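You operate a simulated robot arm through the tools that you are given. There is no shell and no other tool. Be economical: measure what you need, move in short steps, check, and stop when the job is done.

Carry out the task below with a simulated robot arm. There is one attempt and no reset: what you move stays moved.

TASK
Try the two bushes between the trays in the ring gauge: pass the one that sinks, rework the other.
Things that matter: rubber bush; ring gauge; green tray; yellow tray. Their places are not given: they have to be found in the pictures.

It is judged by the outcome, as a careful person would: the job done as asked, and still so three seconds after it is handed in. It fails if anything else is knocked over, pushed out of place, dropped, spilled or broken.

THE ROBOT
A 7-joint arm with a two-finger parallel gripper, fixed in place. Base frame: the origin is at the foot of the arm, x ahead of it, y to its left, z up; the work surface is at about z = 800. Lengths are in mm, angles in degrees, forces in N, time in s.
With the tool pointing down near the work surface it reaches from about 240 to 680 mm from the base axis. Its first joint turns from -66.0 to 66.0 degrees. Payload 2.4 kg.
Tool frame: the origin (TCP) lies between the finger pads and is the grasp point; the fingertips stand 30 mm ahead of it; z points along the fingers, y is the line along which they close. The gripper opens to 94 mm. The fingers are 28 mm wide and 10 mm thick; the gripper's body (50 by 96 mm) begins 55 mm behind the TCP.
Orientation is told as [roll, pitch, yaw] about the base's x, y, z axes, in that order, counted from this pose: with the fingers straight down and closing along the base's y, the tool's x points along the base's -x, its y along +y and its z along -z.

THE INTERFACE
- The arm moves only by the tool arm_command. Its argument "series" is a list of rows, each a list of 3 entries, a list of its own where there are three numbers: the gripper command, from -1 (shut) to 1 (fully open), values between in proportion, then the shift along the tool's x, y, z in mm, then the turn, a rotation vector about the tool's x, y, z in degrees. In form: [[grip, [x, y, z], [ax, ay, az]], ...]. A call has 1 to 20 rows; each row shifts and turns the commanded pose from where the row before left it, along the tool's axes as they then stand. A row lasts 0.2 s, in which the tool goes at most 50 mm and 8.6 degrees; a call with a longer step from one row to the next is refused whole, and so is a gripper value outside its range. A pose out of reach is approached as far as the arm can. The call stops where the force on the tool passes 40 N (or 10 N more than at its start, if that is more) or the arm is blocked; 0.2 s more then pass. The fingers move at their own pace (about 153 mm/s each) and stop on an object; they squeeze with about 41 N. The grip force told is the motor's: it shows also when the fingers shut on nothing. Time passes only in rows, and 0.2 s behind the last, so rows that do not move let the fingers close. It gives the time, the measured TCP pose, the force on the tool (base axes), the opening and the grip force at its end, in the units of the frame above (readings bear some noise), and new pictures: "pictures" is both (left out), scene, wrist or none.
- Cameras (640 x 400 px; columns grow to the right, rows downward): "scene" is fixed at [44.3, 481.6, 1444.3]; the picture's right is [-0.67, -0.74, 0.00], its down [-0.42, 0.38, -0.82] and it looks along [0.61, -0.55, -0.57] (base axes); focal length 373 px, centre (320, 200). "wrist" rides on the gripper at [-37, 0, -58] in the tool frame; the picture's right is [0.00, -1.00, 0.00], its down [0.97, 0.00, -0.24] and it looks along [0.24, 0.00, 0.97] (tool axes); focal length 218 px, centre (320, 200).
- probe_pixels(camera, pixels): for up to 12 pixels [column, row] of the newest picture of that camera ("zoom" is the newest enlarged one), the place [x, y, z] in the base frame of the surface seen there, good to about 2 mm. No time passes.
- inspect(camera, box): a new picture of the part [left, top, right, bottom] of that camera's present view, enlarged. No time passes.
- sign_off(): hands the job in; it is judged then, once.

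Work in short steps. Measure before you move; look again where a grasp or a placing could have gone wrong, and mend it. You have 80 turns and 120 pictures in all, those below and enlarged ones among them. Open the gripper and draw the arm clear of the work before you hand the job in, unless the task says otherwise; then end with one line.

The tools are called after "Request:" by a JSON object that holds its "op" and its "data". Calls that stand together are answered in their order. arm_command: Moves the arm, as the interface text tells. Its arguments: {"type":"object","properties":{"series":{"type":"array","items":{"type":"array"}},"pictures":{"type":"string","enum":["both","scene","wrist","none"]}},"required":["series"]} The other tools are called the same way: probe_pixels (camera, pixels) gives the place of the surface under pixels of a picture; inspect (camera, box) takes an enlarged picture of a part of a camera's view; sign_off () hands the job in.

At the start:

```text
t: 0.0
position: [468.8, -60.2, 1057.6]
orientation: [0.0, -0.1, 0.0]
ft_force: [-0.2, 0.3, -0.1]
width: 94.1
gripper_force: 0.1
```

scene: 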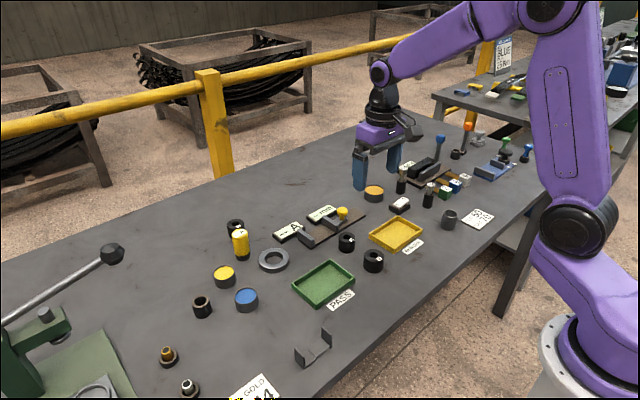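
wrist: 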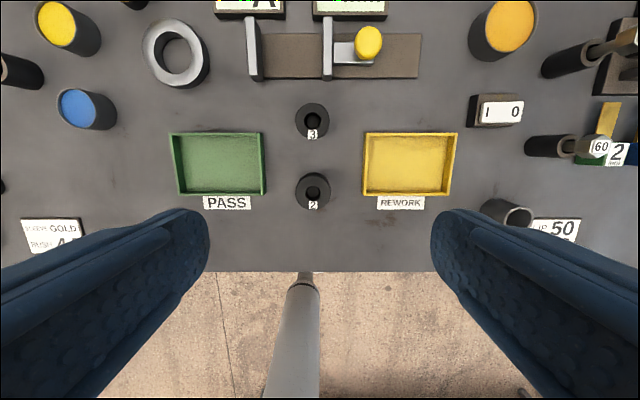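

The two bushes sit between the trays at wrist (312,120) and (312,190), and the grey ring at (176,53) looks like the gauge. I'll zoom in and measure.

Request:
{"op": "inspect", "data": {"camera": "wrist", "box": [120, 0, 480, 225]}}

Request:
{"op": "inspect", "data": {"camera": "scene", "box": [200, 170, 440, 320]}}

Request:
{"op": "probe_pixels", "data": {"camera": "wrist", "pixels": [[299, 118], [327, 118], [312, 104], [312, 120], [298, 188], [327, 188], [312, 175], [312, 188], [218, 165], [410, 165], [312, 150], [205, 134]]}}

Request:
{"op": "probe_pixels", "data": {"camera": "wrist", "pixels": [[176, 53], [149, 50], [200, 50], [175, 24], [175, 78], [156, 50], [194, 50], [174, 32], [174, 71], [172, 160], [265, 160], [218, 195]]}}

```text
1.78 times, centred on (300, 112) of wrist
```

zoom: 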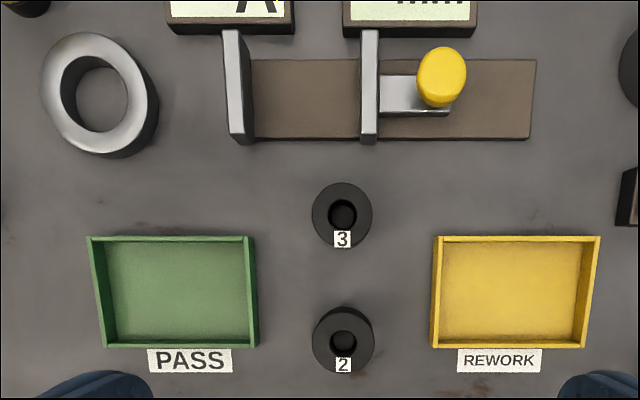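

```text
2.67 times, centred on (320, 245) of scene
```

zoom: 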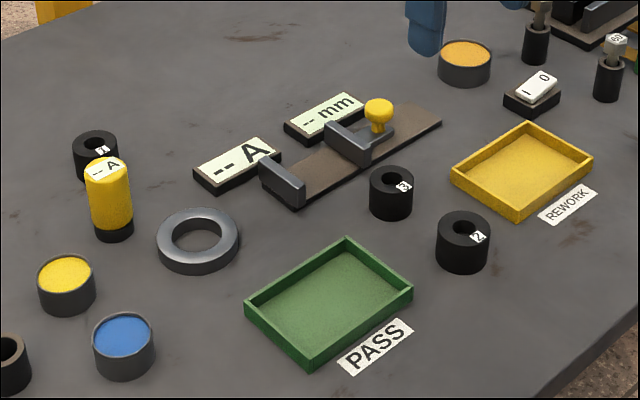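

```text
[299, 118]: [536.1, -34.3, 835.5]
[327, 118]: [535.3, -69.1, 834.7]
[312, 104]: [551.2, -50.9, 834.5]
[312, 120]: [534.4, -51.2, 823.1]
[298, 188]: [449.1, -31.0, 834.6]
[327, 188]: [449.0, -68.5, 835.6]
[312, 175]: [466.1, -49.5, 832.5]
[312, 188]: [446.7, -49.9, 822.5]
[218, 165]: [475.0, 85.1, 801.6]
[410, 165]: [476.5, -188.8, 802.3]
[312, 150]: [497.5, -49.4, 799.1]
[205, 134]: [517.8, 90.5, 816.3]
```

```text
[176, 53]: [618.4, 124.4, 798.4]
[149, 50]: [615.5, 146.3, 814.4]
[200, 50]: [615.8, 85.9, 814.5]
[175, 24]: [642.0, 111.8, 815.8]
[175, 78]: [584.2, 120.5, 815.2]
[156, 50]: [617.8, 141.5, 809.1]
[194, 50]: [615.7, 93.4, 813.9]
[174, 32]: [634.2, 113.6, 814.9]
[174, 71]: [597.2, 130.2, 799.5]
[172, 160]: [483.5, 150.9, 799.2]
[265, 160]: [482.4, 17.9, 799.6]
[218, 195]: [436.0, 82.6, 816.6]
```

Hover over the ring to measure its hole precisely.

Request:
{"op": "arm_command", "data": {"series": [[1, [-24, 29, 16], [0, 0, 0]], [1, [-24, 29, 16], [0, 0, 0]], [1, [-24, 29, 16], [0, 0, 0]], [1, [-24, 29, 16], [0, 0, 0]], [1, [-24, 30, 16], [0, 0, 0]], [1, [-24, 29, 16], [0, 0, 0]], [1, [0, 0, 0], [0, 0, 0]]], "pictures": "wrist"}}

```text
t: 1.6
position: [612.8, 115.3, 965.1]
orientation: [0.0, 0.1, 0.0]
ft_force: [0.3, -0.2, 0.6]
width: 94.1
gripper_force: 0.1
```

wrist: 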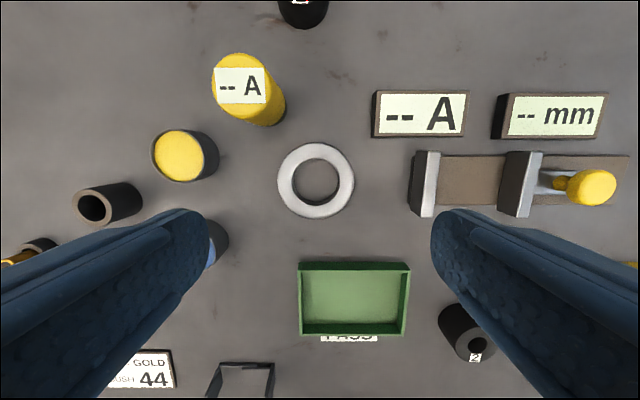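

Request:
{"op": "inspect", "data": {"camera": "wrist", "box": [264, 130, 368, 230]}}

```text
4.00 times, centred on (316, 180) of wrist
```

zoom: 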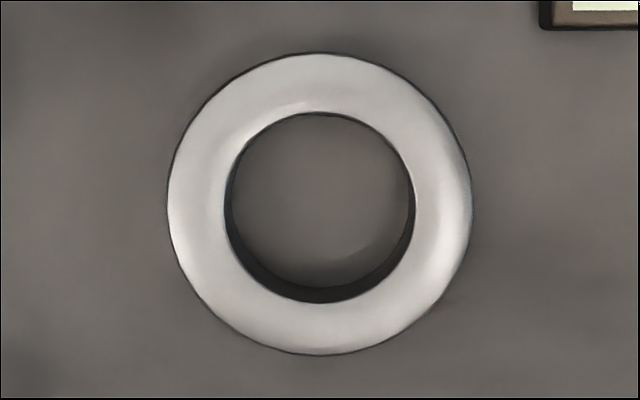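

Request:
{"op": "probe_pixels", "data": {"camera": "zoom", "pixels": [[172, 204], [467, 204], [320, 57], [320, 350], [222, 206], [418, 206], [320, 108], [320, 306], [251, 137], [389, 137], [251, 275], [389, 275]]}}

```text
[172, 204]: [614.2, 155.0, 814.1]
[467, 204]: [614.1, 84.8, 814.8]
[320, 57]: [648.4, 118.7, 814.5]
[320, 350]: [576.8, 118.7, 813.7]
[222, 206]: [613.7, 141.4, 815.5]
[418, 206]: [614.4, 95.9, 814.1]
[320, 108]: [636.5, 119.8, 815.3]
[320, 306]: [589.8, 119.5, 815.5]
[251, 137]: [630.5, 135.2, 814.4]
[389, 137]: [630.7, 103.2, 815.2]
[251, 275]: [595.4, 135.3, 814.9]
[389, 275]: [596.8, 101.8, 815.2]
```

Request:
{"op": "arm_command", "data": {"series": [[1, [25, -33, 0], [0, 0, 0]], [1, [25, -33, 0], [0, 0, 0]], [1, [25, -33, 0], [0, 0, 0]], [1, [25, -33, 0], [0, 0, 0]], [1, [25, -33, 0], [0, 0, 0]], [1, [0, 0, 0], [0, 0, 0]]], "pictures": "wrist"}}

Request:
{"op": "inspect", "data": {"camera": "wrist", "box": [220, 90, 420, 290]}}

```text
t: 3.0
position: [487.2, -48.6, 963.3]
orientation: [0.0, 0.0, 0.0]
ft_force: [0.1, 0.3, -0.6]
width: 94.0
gripper_force: 0.1
```

wrist: 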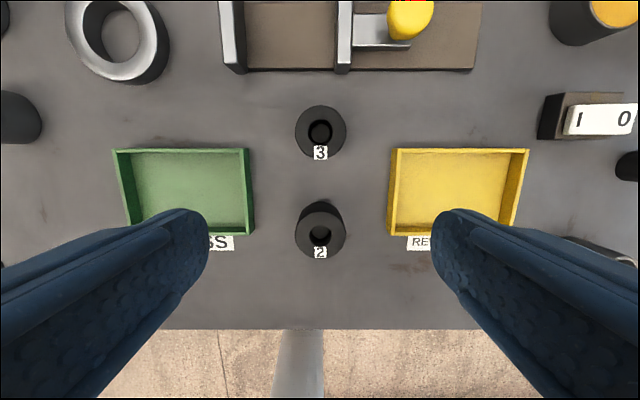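

```text
2.00 times, centred on (320, 190) of wrist
```

zoom: 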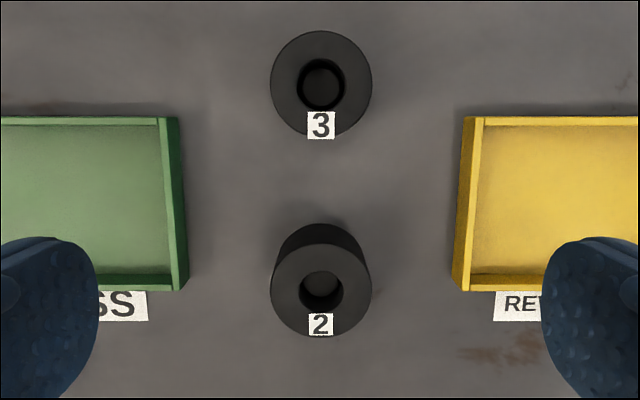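

Request:
{"op": "probe_pixels", "data": {"camera": "zoom", "pixels": [[274, 82], [368, 82], [321, 36], [345, 125], [297, 125], [321, 92], [274, 290], [368, 290], [321, 249], [345, 329], [297, 329], [321, 300]]}}

```text
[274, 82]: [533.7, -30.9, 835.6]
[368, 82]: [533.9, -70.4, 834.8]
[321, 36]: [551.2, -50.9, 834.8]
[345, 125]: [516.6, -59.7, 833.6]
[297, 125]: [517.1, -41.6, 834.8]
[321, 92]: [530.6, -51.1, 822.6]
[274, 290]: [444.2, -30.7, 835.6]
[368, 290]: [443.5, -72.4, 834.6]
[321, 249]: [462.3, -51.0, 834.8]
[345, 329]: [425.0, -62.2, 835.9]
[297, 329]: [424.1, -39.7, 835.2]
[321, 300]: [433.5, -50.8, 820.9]
```

Request:
{"op": "arm_command", "data": {"series": [[0.45, [-45, 0, 0], [0, 0, 0]], [0.45, [0, 0, 35], [0, 0, 0]], [0.45, [0, 0, 35], [0, 0, 0]], [0.45, [0, 0, 0], [0, 0, 0]], [0.45, [0, 0, 0], [0, 0, 0]]], "pictures": "wrist"}}

Request:
{"op": "arm_command", "data": {"series": [[0.45, [0, 0, 0], [0, 0, 0]]], "pictures": "none"}}

```text
t: 4.2
position: [534.2, -52.4, 893.2]
orientation: [0.1, -0.1, 0.0]
ft_force: [0.3, -0.6, 0.0]
width: 68.3
gripper_force: 0.0
```

wrist: 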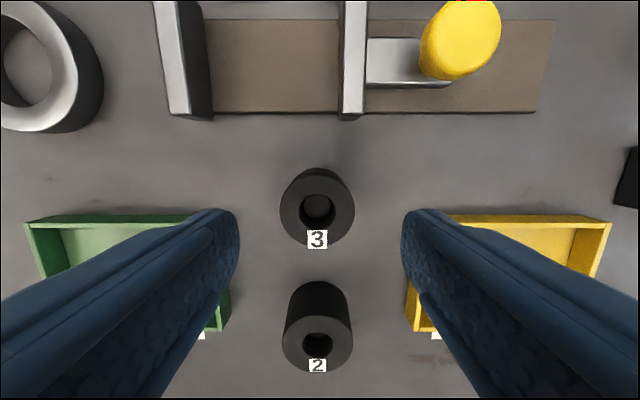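

```text
t: 4.6
position: [533.6, -51.7, 893.0]
orientation: [0.0, 0.0, 0.0]
ft_force: [-1.0, 0.4, -0.1]
width: 68.1
gripper_force: 0.0
```

Request:
{"op": "inspect", "data": {"camera": "wrist", "box": [267, 150, 367, 260]}}

```text
3.64 times, centred on (317, 205) of wrist
```

zoom: 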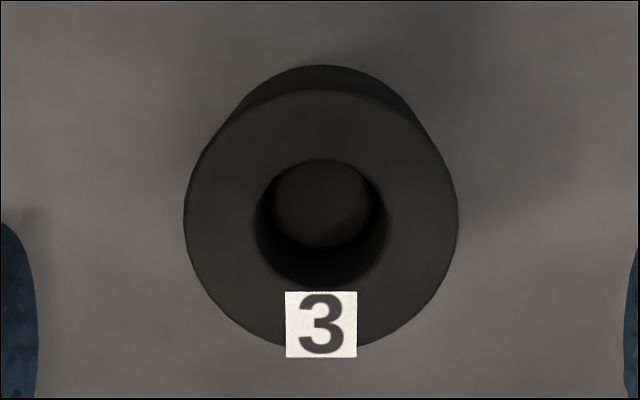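

Request:
{"op": "probe_pixels", "data": {"camera": "zoom", "pixels": [[190, 223], [453, 223], [320, 98], [257, 330], [385, 330], [320, 155], [320, 289], [250, 223], [390, 223]]}}

```text
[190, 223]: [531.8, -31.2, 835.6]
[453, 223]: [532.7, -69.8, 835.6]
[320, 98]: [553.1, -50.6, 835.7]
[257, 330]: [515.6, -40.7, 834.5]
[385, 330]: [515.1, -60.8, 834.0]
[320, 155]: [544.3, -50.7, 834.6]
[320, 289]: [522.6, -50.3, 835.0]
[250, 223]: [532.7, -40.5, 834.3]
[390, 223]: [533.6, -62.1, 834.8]
```

Bush 3 centre is about (533.3, -50.6). I descend 45 mm and grip its upper half.

Request:
{"op": "arm_command", "data": {"series": [[0.45, [0, 0.5, 30], [0, 0, 0]], [0.45, [0, 0, 15], [0, 0, 0]], [0.45, [0, 0, 0], [0, 0, 0]], [-1, [0, 0, 0], [0, 0, 0]], [-1, [0, 0, 0], [0, 0, 0]], [-1, [0, 0, 0], [0, 0, 0]]], "pictures": "wrist"}}

```text
t: 6.0
position: [532.4, -50.1, 848.1]
orientation: [0.0, 0.0, 0.1]
ft_force: [-0.6, -0.1, 0.1]
width: 40.8
gripper_force: 41.1
```

wrist: 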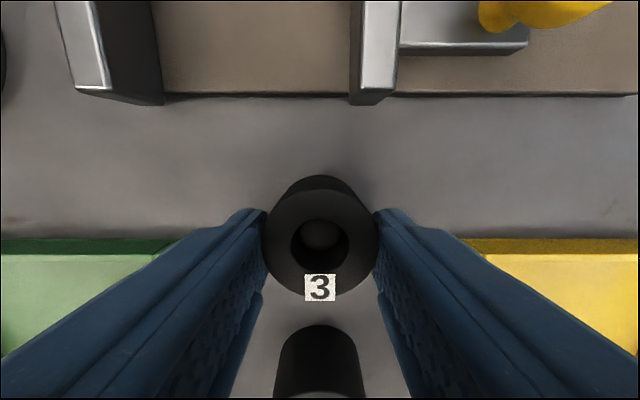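

Request:
{"op": "arm_command", "data": {"series": [[-1, [0, 0, -30], [0, 0, 0]], [-1, [0, 0, -30], [0, 0, 0]], [-1, [0, 0, -30], [0, 0, 0]], [-1, [0, 42, 0], [0, 0, 0]], [-1, [0, 42, 0], [0, 0, 0]], [-1, [-20, 42, 0], [0, 0, 0]], [-1, [-30, 42.5, 0], [0, 0, 0]], [-1, [-30, 0, 0], [0, 0, 0]], [-1, [0, 0, 0], [0, 0, 0]], [-1, [0, 0, 0], [0, 0, 0]]], "pictures": "both"}}

Request:
{"op": "inspect", "data": {"camera": "wrist", "box": [240, 150, 400, 310]}}

```text
refused: row 7 steps farther than a row can; nothing moved
```

```text
2.50 times, centred on (320, 230) of wrist
```

zoom: 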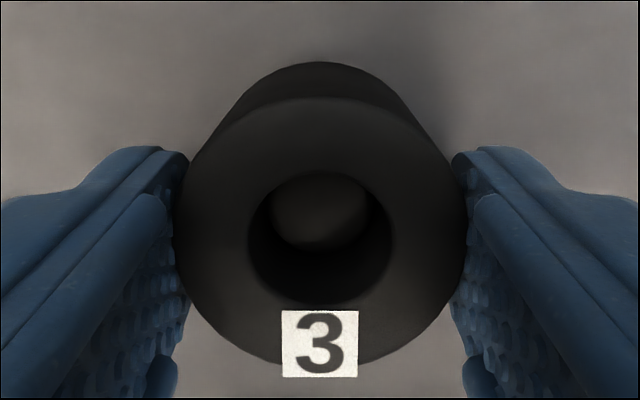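

One row was too long, so nothing moved. I'll repeat the lift and transfer with shorter steps.

Request:
{"op": "arm_command", "data": {"series": [[-1, [0, 0, -30], [0, 0, 0]], [-1, [0, 0, -30], [0, 0, 0]], [-1, [0, 0, -30], [0, 0, 0]], [-1, [0, 42, 0], [0, 0, 0]], [-1, [0, 42, 0], [0, 0, 0]], [-1, [-20, 42, 0], [0, 0, 0]], [-1, [-25, 42.5, 0], [0, 0, 0]], [-1, [-35, 0, 0], [0, 0, 0]], [-1, [0, 0, 0], [0, 0, 0]], [-1, [0, 0, 0], [0, 0, 0]]], "pictures": "both"}}

Request:
{"op": "inspect", "data": {"camera": "wrist", "box": [240, 150, 400, 310]}}

```text
t: 8.2
position: [612.6, 119.3, 937.6]
orientation: [-0.1, 0.1, 0.0]
ft_force: [-0.1, -0.2, -1.3]
width: 40.7
gripper_force: 41.3
```

scene: 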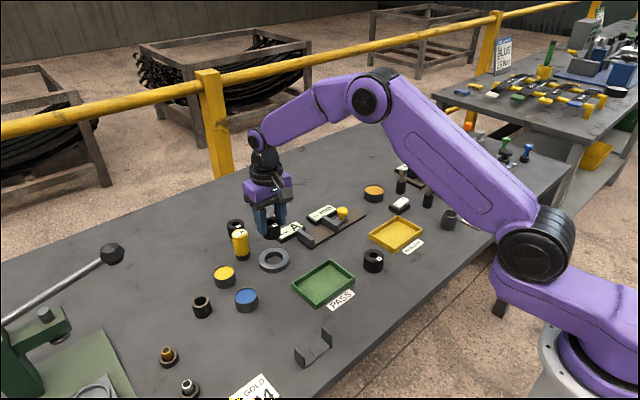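
wrist: 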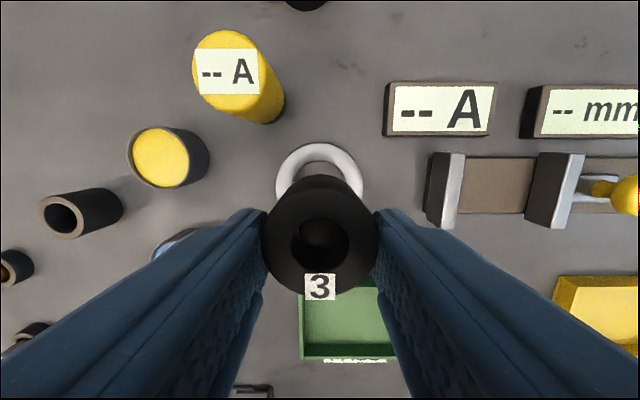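

```text
2.50 times, centred on (320, 230) of wrist
```

zoom: 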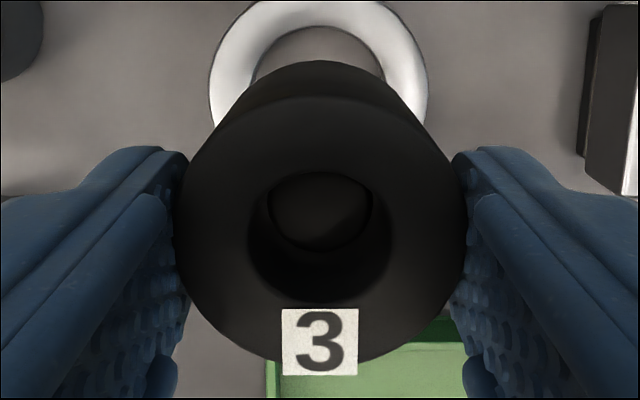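

Request:
{"op": "probe_pixels", "data": {"camera": "zoom", "pixels": [[186, 230], [454, 230], [320, 106], [320, 166], [320, 306], [244, 236], [396, 236], [260, 345], [380, 345]]}}

Request:
{"op": "probe_pixels", "data": {"camera": "wrist", "pixels": [[319, 149], [279, 180], [360, 180], [319, 158]]}}

```text
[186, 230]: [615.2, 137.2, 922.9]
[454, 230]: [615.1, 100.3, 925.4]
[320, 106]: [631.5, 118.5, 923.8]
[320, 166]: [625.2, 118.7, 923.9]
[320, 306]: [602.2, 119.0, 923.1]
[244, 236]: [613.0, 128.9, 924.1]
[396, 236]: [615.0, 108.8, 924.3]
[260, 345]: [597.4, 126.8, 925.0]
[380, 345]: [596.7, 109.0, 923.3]
```

```text
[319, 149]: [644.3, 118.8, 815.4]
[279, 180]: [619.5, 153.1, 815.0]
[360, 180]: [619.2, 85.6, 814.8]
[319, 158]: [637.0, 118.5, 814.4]
```

Bush 3 is centred at about (613.7, 118.8) and the ring at (613.1, 119.1). I lower towards the ring.

Request:
{"op": "arm_command", "data": {"series": [[-1, [0.4, 0.2, 30], [0, 0, 0]], [-1, [0, 0, 25], [0, 0, 0]], [-1, [0, 0, 10], [0, 0, 0]], [-1, [0, 0, 4], [0, 0, 0]], [-1, [0, 0, 3], [0, 0, 0]], [-1, [0, 0, 3], [0, 0, 0]], [-1, [0, 0, 3], [0, 0, 0]], [-1, [0, 0, 2], [0, 0, 0]], [-1, [0, 0, 0], [0, 0, 0]]], "pictures": "both"}}

```text
t: 10.2
position: [612.1, 120.0, 858.9]
orientation: [0.0, 0.0, 0.0]
ft_force: [-0.5, -0.2, -0.7]
width: 40.6
gripper_force: 40.8
```

scene: 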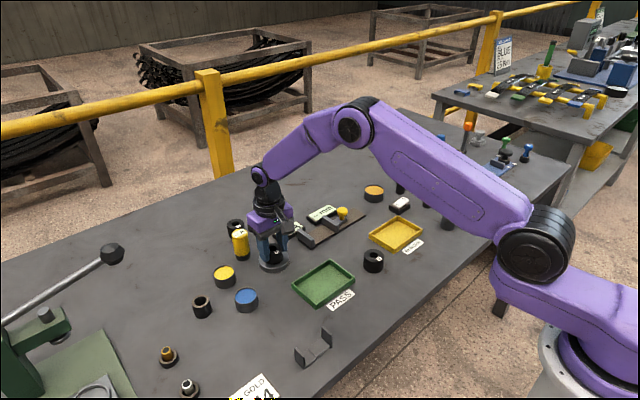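
wrist: 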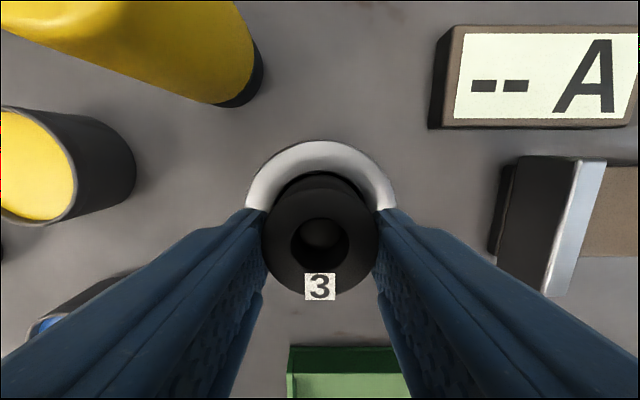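

No contact force, and the bush bottom is at about 811, already below the ring top at 815. I lower further in small steps.

Request:
{"op": "arm_command", "data": {"series": [[-1, [0, 0, 2], [0, 0, 0]], [-1, [0, 0, 2], [0, 0, 0]], [-1, [0, 0, 2], [0, 0, 0]], [-1, [0, 0, 2], [0, 0, 0]], [-1, [0, 0, 1], [0, 0, 0]], [-1, [0, 0, 0], [0, 0, 0]]], "pictures": "scene"}}

Request:
{"op": "inspect", "data": {"camera": "scene", "box": [220, 200, 340, 290]}}

```text
t: 11.6
position: [612.2, 120.1, 847.6]
orientation: [0.1, 0.0, 0.0]
ft_force: [0.8, -0.2, -0.6]
width: 40.7
gripper_force: 41.1
```

scene: 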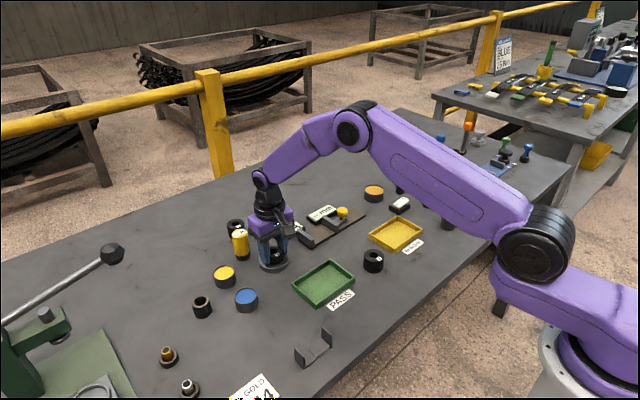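

```text
4.44 times, centred on (280, 245) of scene
```

zoom: 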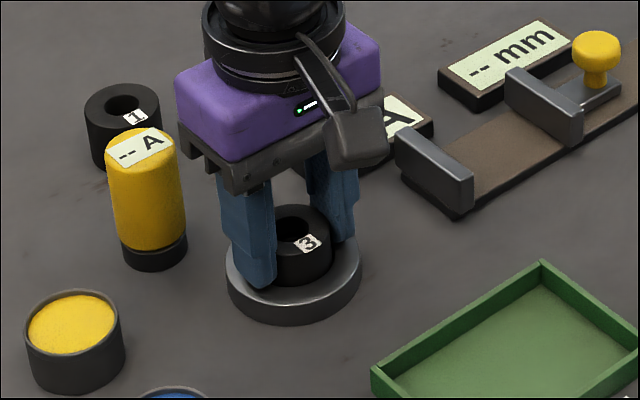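

Bush 3 sank fully without any force, so it passes. I lift it out and carry it over the green tray, whose centre is about (478, 85).

Request:
{"op": "arm_command", "data": {"series": [[-1, [0, 0, -10], [0, 0, 0]], [-1, [0, 0, -20], [0, 0, 0]], [-1, [0, 0, -30], [0, 0, 0]], [-1, [35, -9, 0], [0, 0, 0]], [-1, [35, -9, 0], [0, 0, 0]], [-1, [35, -9, 0], [0, 0, 0]], [-1, [29, -8, 0], [0, 0, 0]], [-1, [0, 0, 0], [0, 0, 0]]], "pictures": "both"}}

```text
t: 13.4
position: [478.4, 82.6, 907.0]
orientation: [0.0, 0.0, 0.0]
ft_force: [0.2, 1.0, -0.9]
width: 40.8
gripper_force: 40.8
```

scene: 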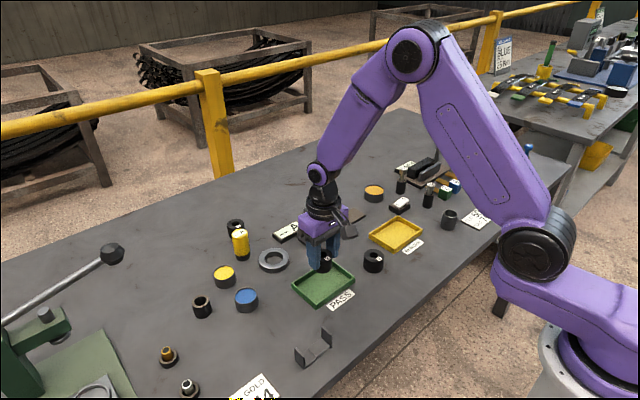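
wrist: 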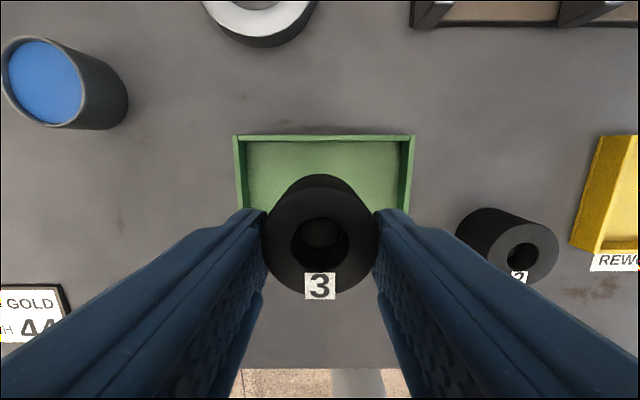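

Request:
{"op": "probe_pixels", "data": {"camera": "wrist", "pixels": [[324, 138], [236, 140], [413, 140], [324, 160], [324, 146]]}}

Request:
{"op": "probe_pixels", "data": {"camera": "scene", "pixels": [[322, 306], [325, 301], [353, 279], [295, 287], [325, 290]]}}

```text
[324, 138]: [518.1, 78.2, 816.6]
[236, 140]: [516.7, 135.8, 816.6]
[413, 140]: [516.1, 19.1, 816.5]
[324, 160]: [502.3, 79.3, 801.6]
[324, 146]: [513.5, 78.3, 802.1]
```

```text
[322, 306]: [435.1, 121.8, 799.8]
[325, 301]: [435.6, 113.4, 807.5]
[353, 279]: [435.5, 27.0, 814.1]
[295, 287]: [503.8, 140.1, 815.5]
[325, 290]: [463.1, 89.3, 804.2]
```

Request:
{"op": "arm_command", "data": {"series": [[-1, [0, -5, 25], [0, 0, 0]], [-1, [0, 0, 20], [0, 0, 0]], [-1, [0, 0, 8], [0, 0, 0]], [-1, [0, 0, 3], [0, 0, 0]], [-1, [0, 0, 2], [0, 0, 0]], [-1, [0, 0, 0], [0, 0, 0]], [0.3, [0, 0, 0], [0, 0, 0]], [0.3, [0, 0, 0], [0, 0, 0]], [0.3, [0, 0, -30], [0, 0, 0]], [0.3, [0, 0, -40], [0, 0, 0]], [0.3, [0, 0, 0], [0, 0, 0]]], "pictures": "both"}}

```text
t: 15.8
position: [479.7, 78.9, 920.6]
orientation: [0.0, 0.0, 0.0]
ft_force: [-0.1, 0.4, -0.7]
width: 60.9
gripper_force: 0.0
```

scene: 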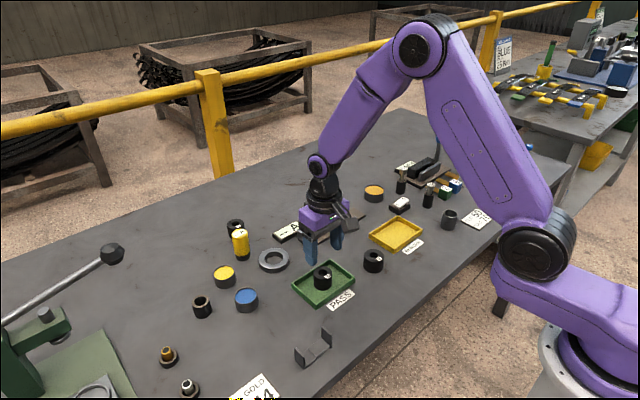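
wrist: 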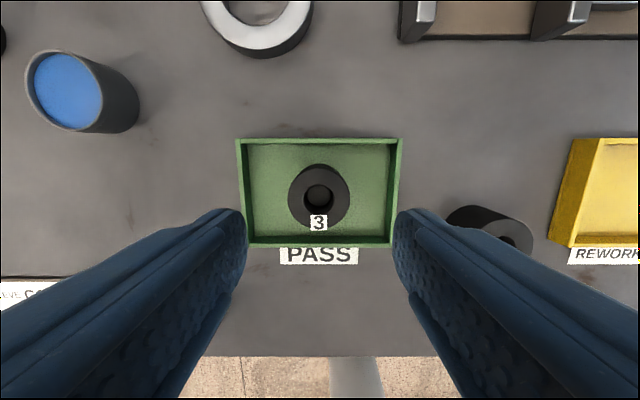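

Bush 3 stands in the green tray. Next I hover over bush 2.

Request:
{"op": "arm_command", "data": {"series": [[0.45, [0, -40, 0], [0, 0, 0]], [0.45, [10, -45, 0], [0, 0, 0]], [0.45, [25, -40, 0], [0, 0, 0]], [0.45, [0, -5, 26], [0, 0, 0]], [0.45, [0, 0, 0], [0, 0, 0]], [0.45, [0, 0, 0], [0, 0, 0]]], "pictures": "wrist"}}

Request:
{"op": "inspect", "data": {"camera": "wrist", "box": [267, 150, 367, 260]}}

```text
t: 17.2
position: [444.4, -50.7, 895.2]
orientation: [-0.1, -0.1, 0.0]
ft_force: [-0.2, 0.2, 1.0]
width: 68.3
gripper_force: 0.0
```

wrist: 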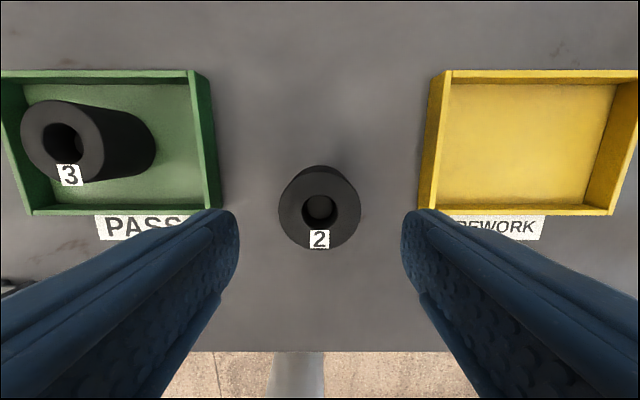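

```text
3.64 times, centred on (317, 205) of wrist
```

zoom: 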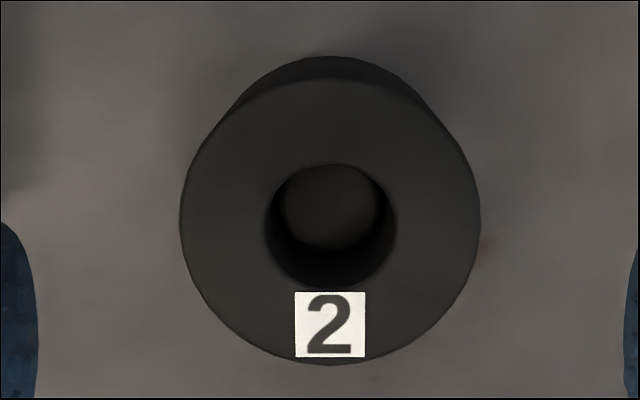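

Request:
{"op": "probe_pixels", "data": {"camera": "zoom", "pixels": [[186, 223], [474, 223], [330, 86], [330, 161], [330, 290], [262, 225], [400, 225]]}}

```text
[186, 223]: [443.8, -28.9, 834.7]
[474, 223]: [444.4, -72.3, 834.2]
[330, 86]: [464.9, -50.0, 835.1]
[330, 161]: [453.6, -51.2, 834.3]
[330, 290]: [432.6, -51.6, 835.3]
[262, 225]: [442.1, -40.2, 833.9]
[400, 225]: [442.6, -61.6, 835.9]
```

Bush 2 is larger (about 45 mm), with its centre at (443.1, -51). I descend, grip and read the width.

Request:
{"op": "arm_command", "data": {"series": [[0.45, [0, 0, 30], [0, 0, 0]], [0.45, [0, 0, 17], [0, 0, 0]], [0.45, [0, 0, 0], [0, 0, 0]], [-1, [0, 0, 0], [0, 0, 0]], [-1, [0, 0, 0], [0, 0, 0]], [-1, [0, 0, 0], [0, 0, 0]]], "pictures": "wrist"}}

```text
t: 18.6
position: [443.9, -50.6, 847.6]
orientation: [0.0, 0.0, -0.1]
ft_force: [0.1, -0.1, 0.3]
width: 45.7
gripper_force: 41.2
```

wrist: 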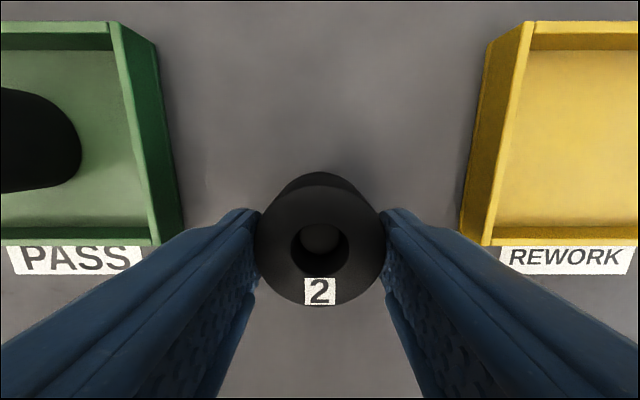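

Width is 45.7, larger than the hole at about 44. I still try it in the gauge.

Request:
{"op": "arm_command", "data": {"series": [[-1, [0, 0, -30], [0, 0, 0]], [-1, [0, 0, -30], [0, 0, 0]], [-1, [0, 0, -30], [0, 0, 0]], [-1, [-34, 34, 0], [0, 0, 0]], [-1, [-34, 34, 0], [0, 0, 0]], [-1, [-34, 34, 0], [0, 0, 0]], [-1, [-34, 34, 0], [0, 0, 0]], [-1, [-33.7, 34, 0], [0, 0, 0]], [-1, [0, 0, 0], [0, 0, 0]], [-1, [0, 0, 0], [0, 0, 0]]], "pictures": "wrist"}}

Request:
{"op": "inspect", "data": {"camera": "wrist", "box": [240, 130, 400, 310]}}

```text
t: 20.8
position: [611.6, 119.5, 936.6]
orientation: [0.1, 0.0, 0.0]
ft_force: [0.8, -0.3, 0.2]
width: 45.9
gripper_force: 41.3
```

wrist: 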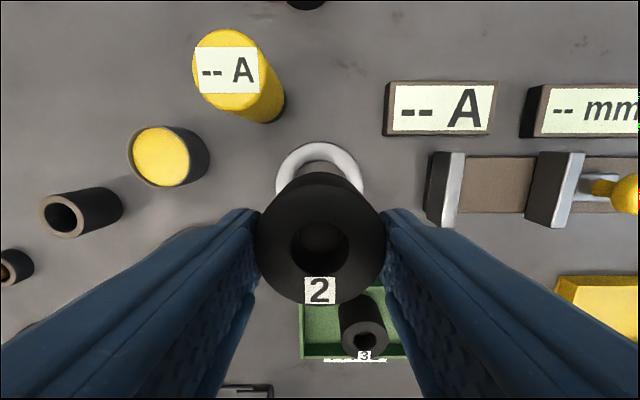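

```text
2.22 times, centred on (320, 220) of wrist
```

zoom: 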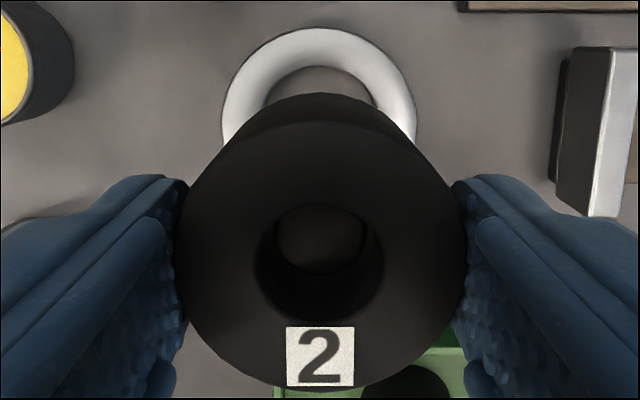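

Request:
{"op": "arm_command", "data": {"series": [[-1, [0, 0, 30], [0, 0, 0]], [-1, [0, 0, 25], [0, 0, 0]], [-1, [0, 0, 12], [0, 0, 0]], [-1, [0, 0, 3], [0, 0, 0]], [-1, [0, 0, 2], [0, 0, 0]], [-1, [0, 0, 1], [0, 0, 0]], [-1, [0, 0, 1], [0, 0, 0]], [-1, [0, 0, 1], [0, 0, 0]], [-1, [0, 0, 0], [0, 0, 0]]], "pictures": "both"}}

Request:
{"op": "inspect", "data": {"camera": "scene", "box": [220, 200, 340, 290]}}

```text
t: 22.8
position: [613.8, 121.4, 862.1]
orientation: [0.0, -0.2, 0.1]
ft_force: [-3.3, -1.1, 10.1]
width: 46.0
gripper_force: 41.1
```

scene: 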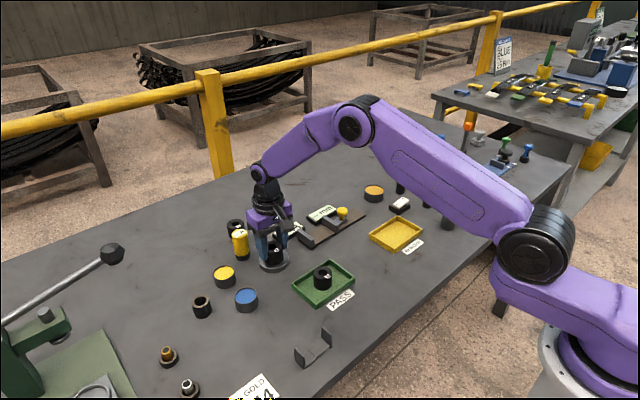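
wrist: 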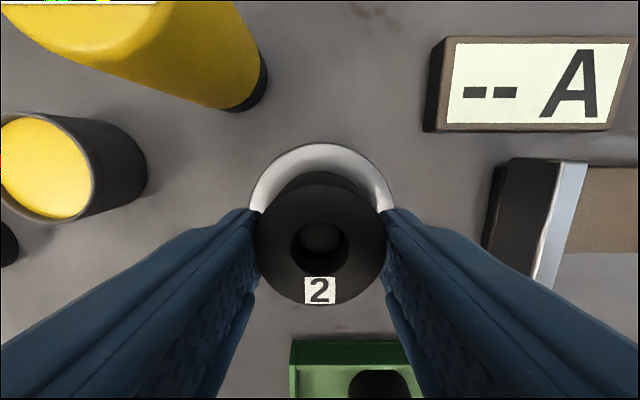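

```text
4.44 times, centred on (280, 245) of scene
```

zoom: 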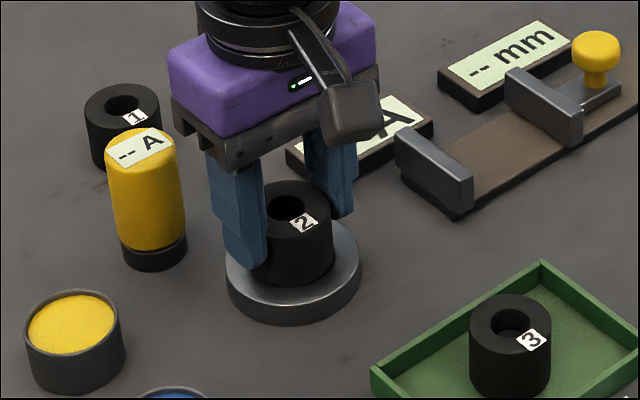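

Bush 2 stopped on the ring's top face at z≈862 with 10 N, so it doesn't sink and goes to rework. I lift it and carry it to the yellow tray.

Request:
{"op": "arm_command", "data": {"series": [[-1, [0, 0, -10], [0, 0, 0]], [-1, [0, 0, -30], [0, 0, 0]], [-1, [0, 0, -40], [0, 0, 0]], [-1, [45, 0, 0], [0, 0, 0]], [-1, [45, 0, 0], [0, 0, 0]], [-1, [45, 0, 0], [0, 0, 0]], [-1, [0, -45, 0], [0, 0, 0]], [-1, [0, -45, 0], [0, 0, 0]], [-1, [0, -45, 0], [0, 0, 0]], [-1, [0, -45, 0], [0, 0, 0]], [-1, [0, -45, 0], [0, 0, 0]], [-1, [0, -45, 0], [0, 0, 0]], [-1, [0, -30, 20], [0, 0, 0]], [-1, [0, 0, 0], [0, 0, 0]]], "pictures": "both"}}

```text
t: 25.8
position: [475.5, -182.2, 921.3]
orientation: [0.0, 0.0, -0.1]
ft_force: [-0.3, 0.9, -0.6]
width: 46.0
gripper_force: 41.3
```

scene: 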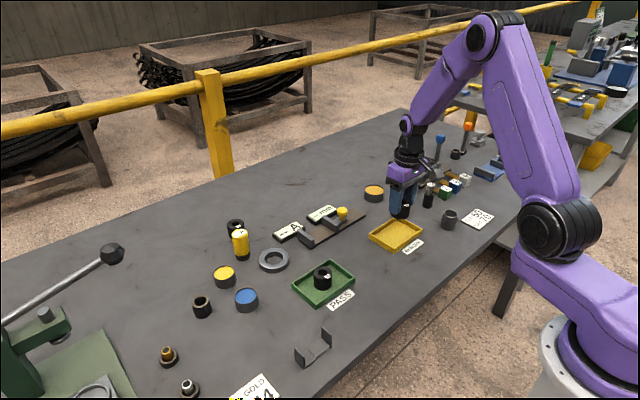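
wrist: 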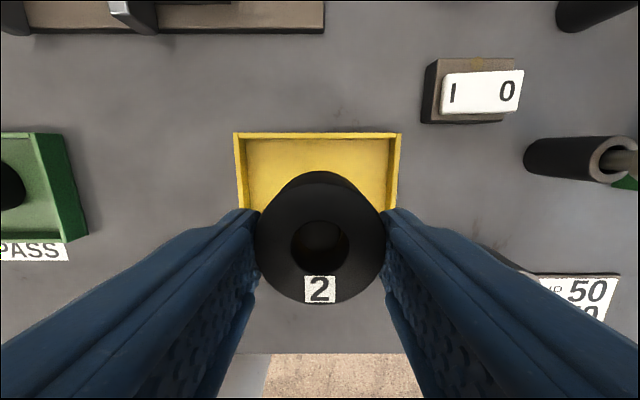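

The tray is centred under the bush (columns 235–402). I lower and release.

Request:
{"op": "arm_command", "data": {"series": [[-1, [-1, 0, 30], [0, 0, 0]], [-1, [0, 0, 25], [0, 0, 0]], [-1, [0, 0, 11], [0, 0, 0]], [-1, [0, 0, 3], [0, 0, 0]], [-1, [0, 0, 3], [0, 0, 0]], [-1, [0, 0, 0], [0, 0, 0]], [0.4, [0, 0, 0], [0, 0, 0]], [0.4, [0, 0, 0], [0, 0, 0]], [0.4, [0, 0, -30], [0, 0, 0]], [0.4, [0, 0, -40], [0, 0, 0]], [0.4, [0, 0, -45], [0, 0, 0]], [0.4, [0, 0, -45], [0, 0, 0]], [0.4, [0, 0, 0], [0, 0, 0]]], "pictures": "both"}}

Request:
{"op": "inspect", "data": {"camera": "scene", "box": [200, 170, 440, 320]}}

```text
t: 28.6
position: [478.6, -182.1, 1010.5]
orientation: [0.0, 0.0, 0.0]
ft_force: [0.1, -0.1, 0.9]
width: 65.5
gripper_force: 0.1
```

scene: 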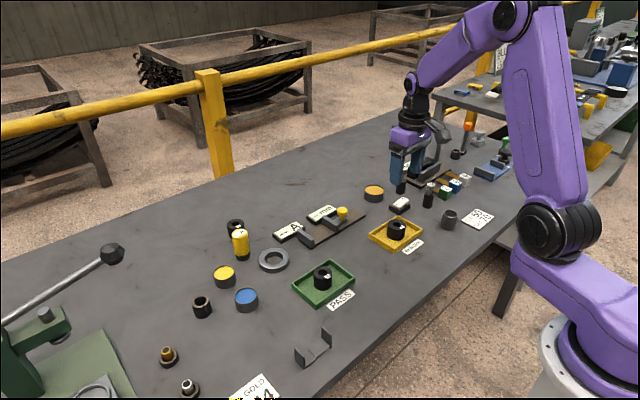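
wrist: 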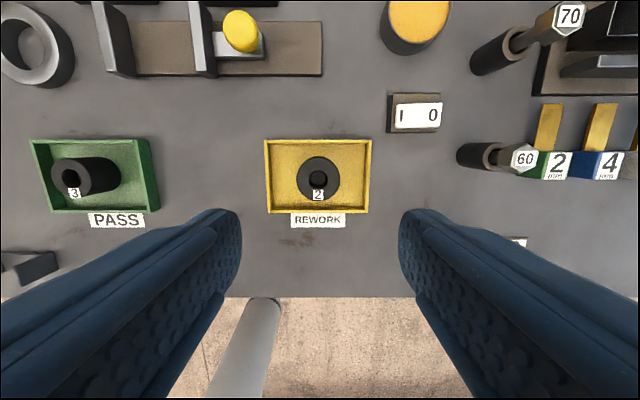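

```text
2.67 times, centred on (320, 245) of scene
```

zoom: 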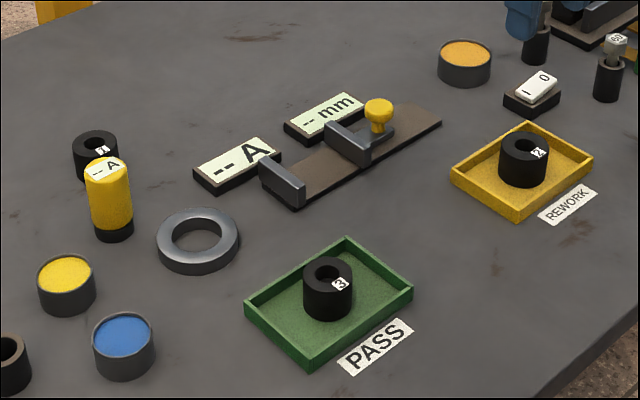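

Both bushes stand in their trays, the ring gauge hasn't moved, and the arm is clear.

Request:
{"op": "sign_off", "data": {}}

```text
The job is handed in.
```

I tried both bushes in the ring gauge: bush 3 sank fully and is in the green PASS tray, while bush 2 stopped on top of the ring and is in the yellow REWORK tray.
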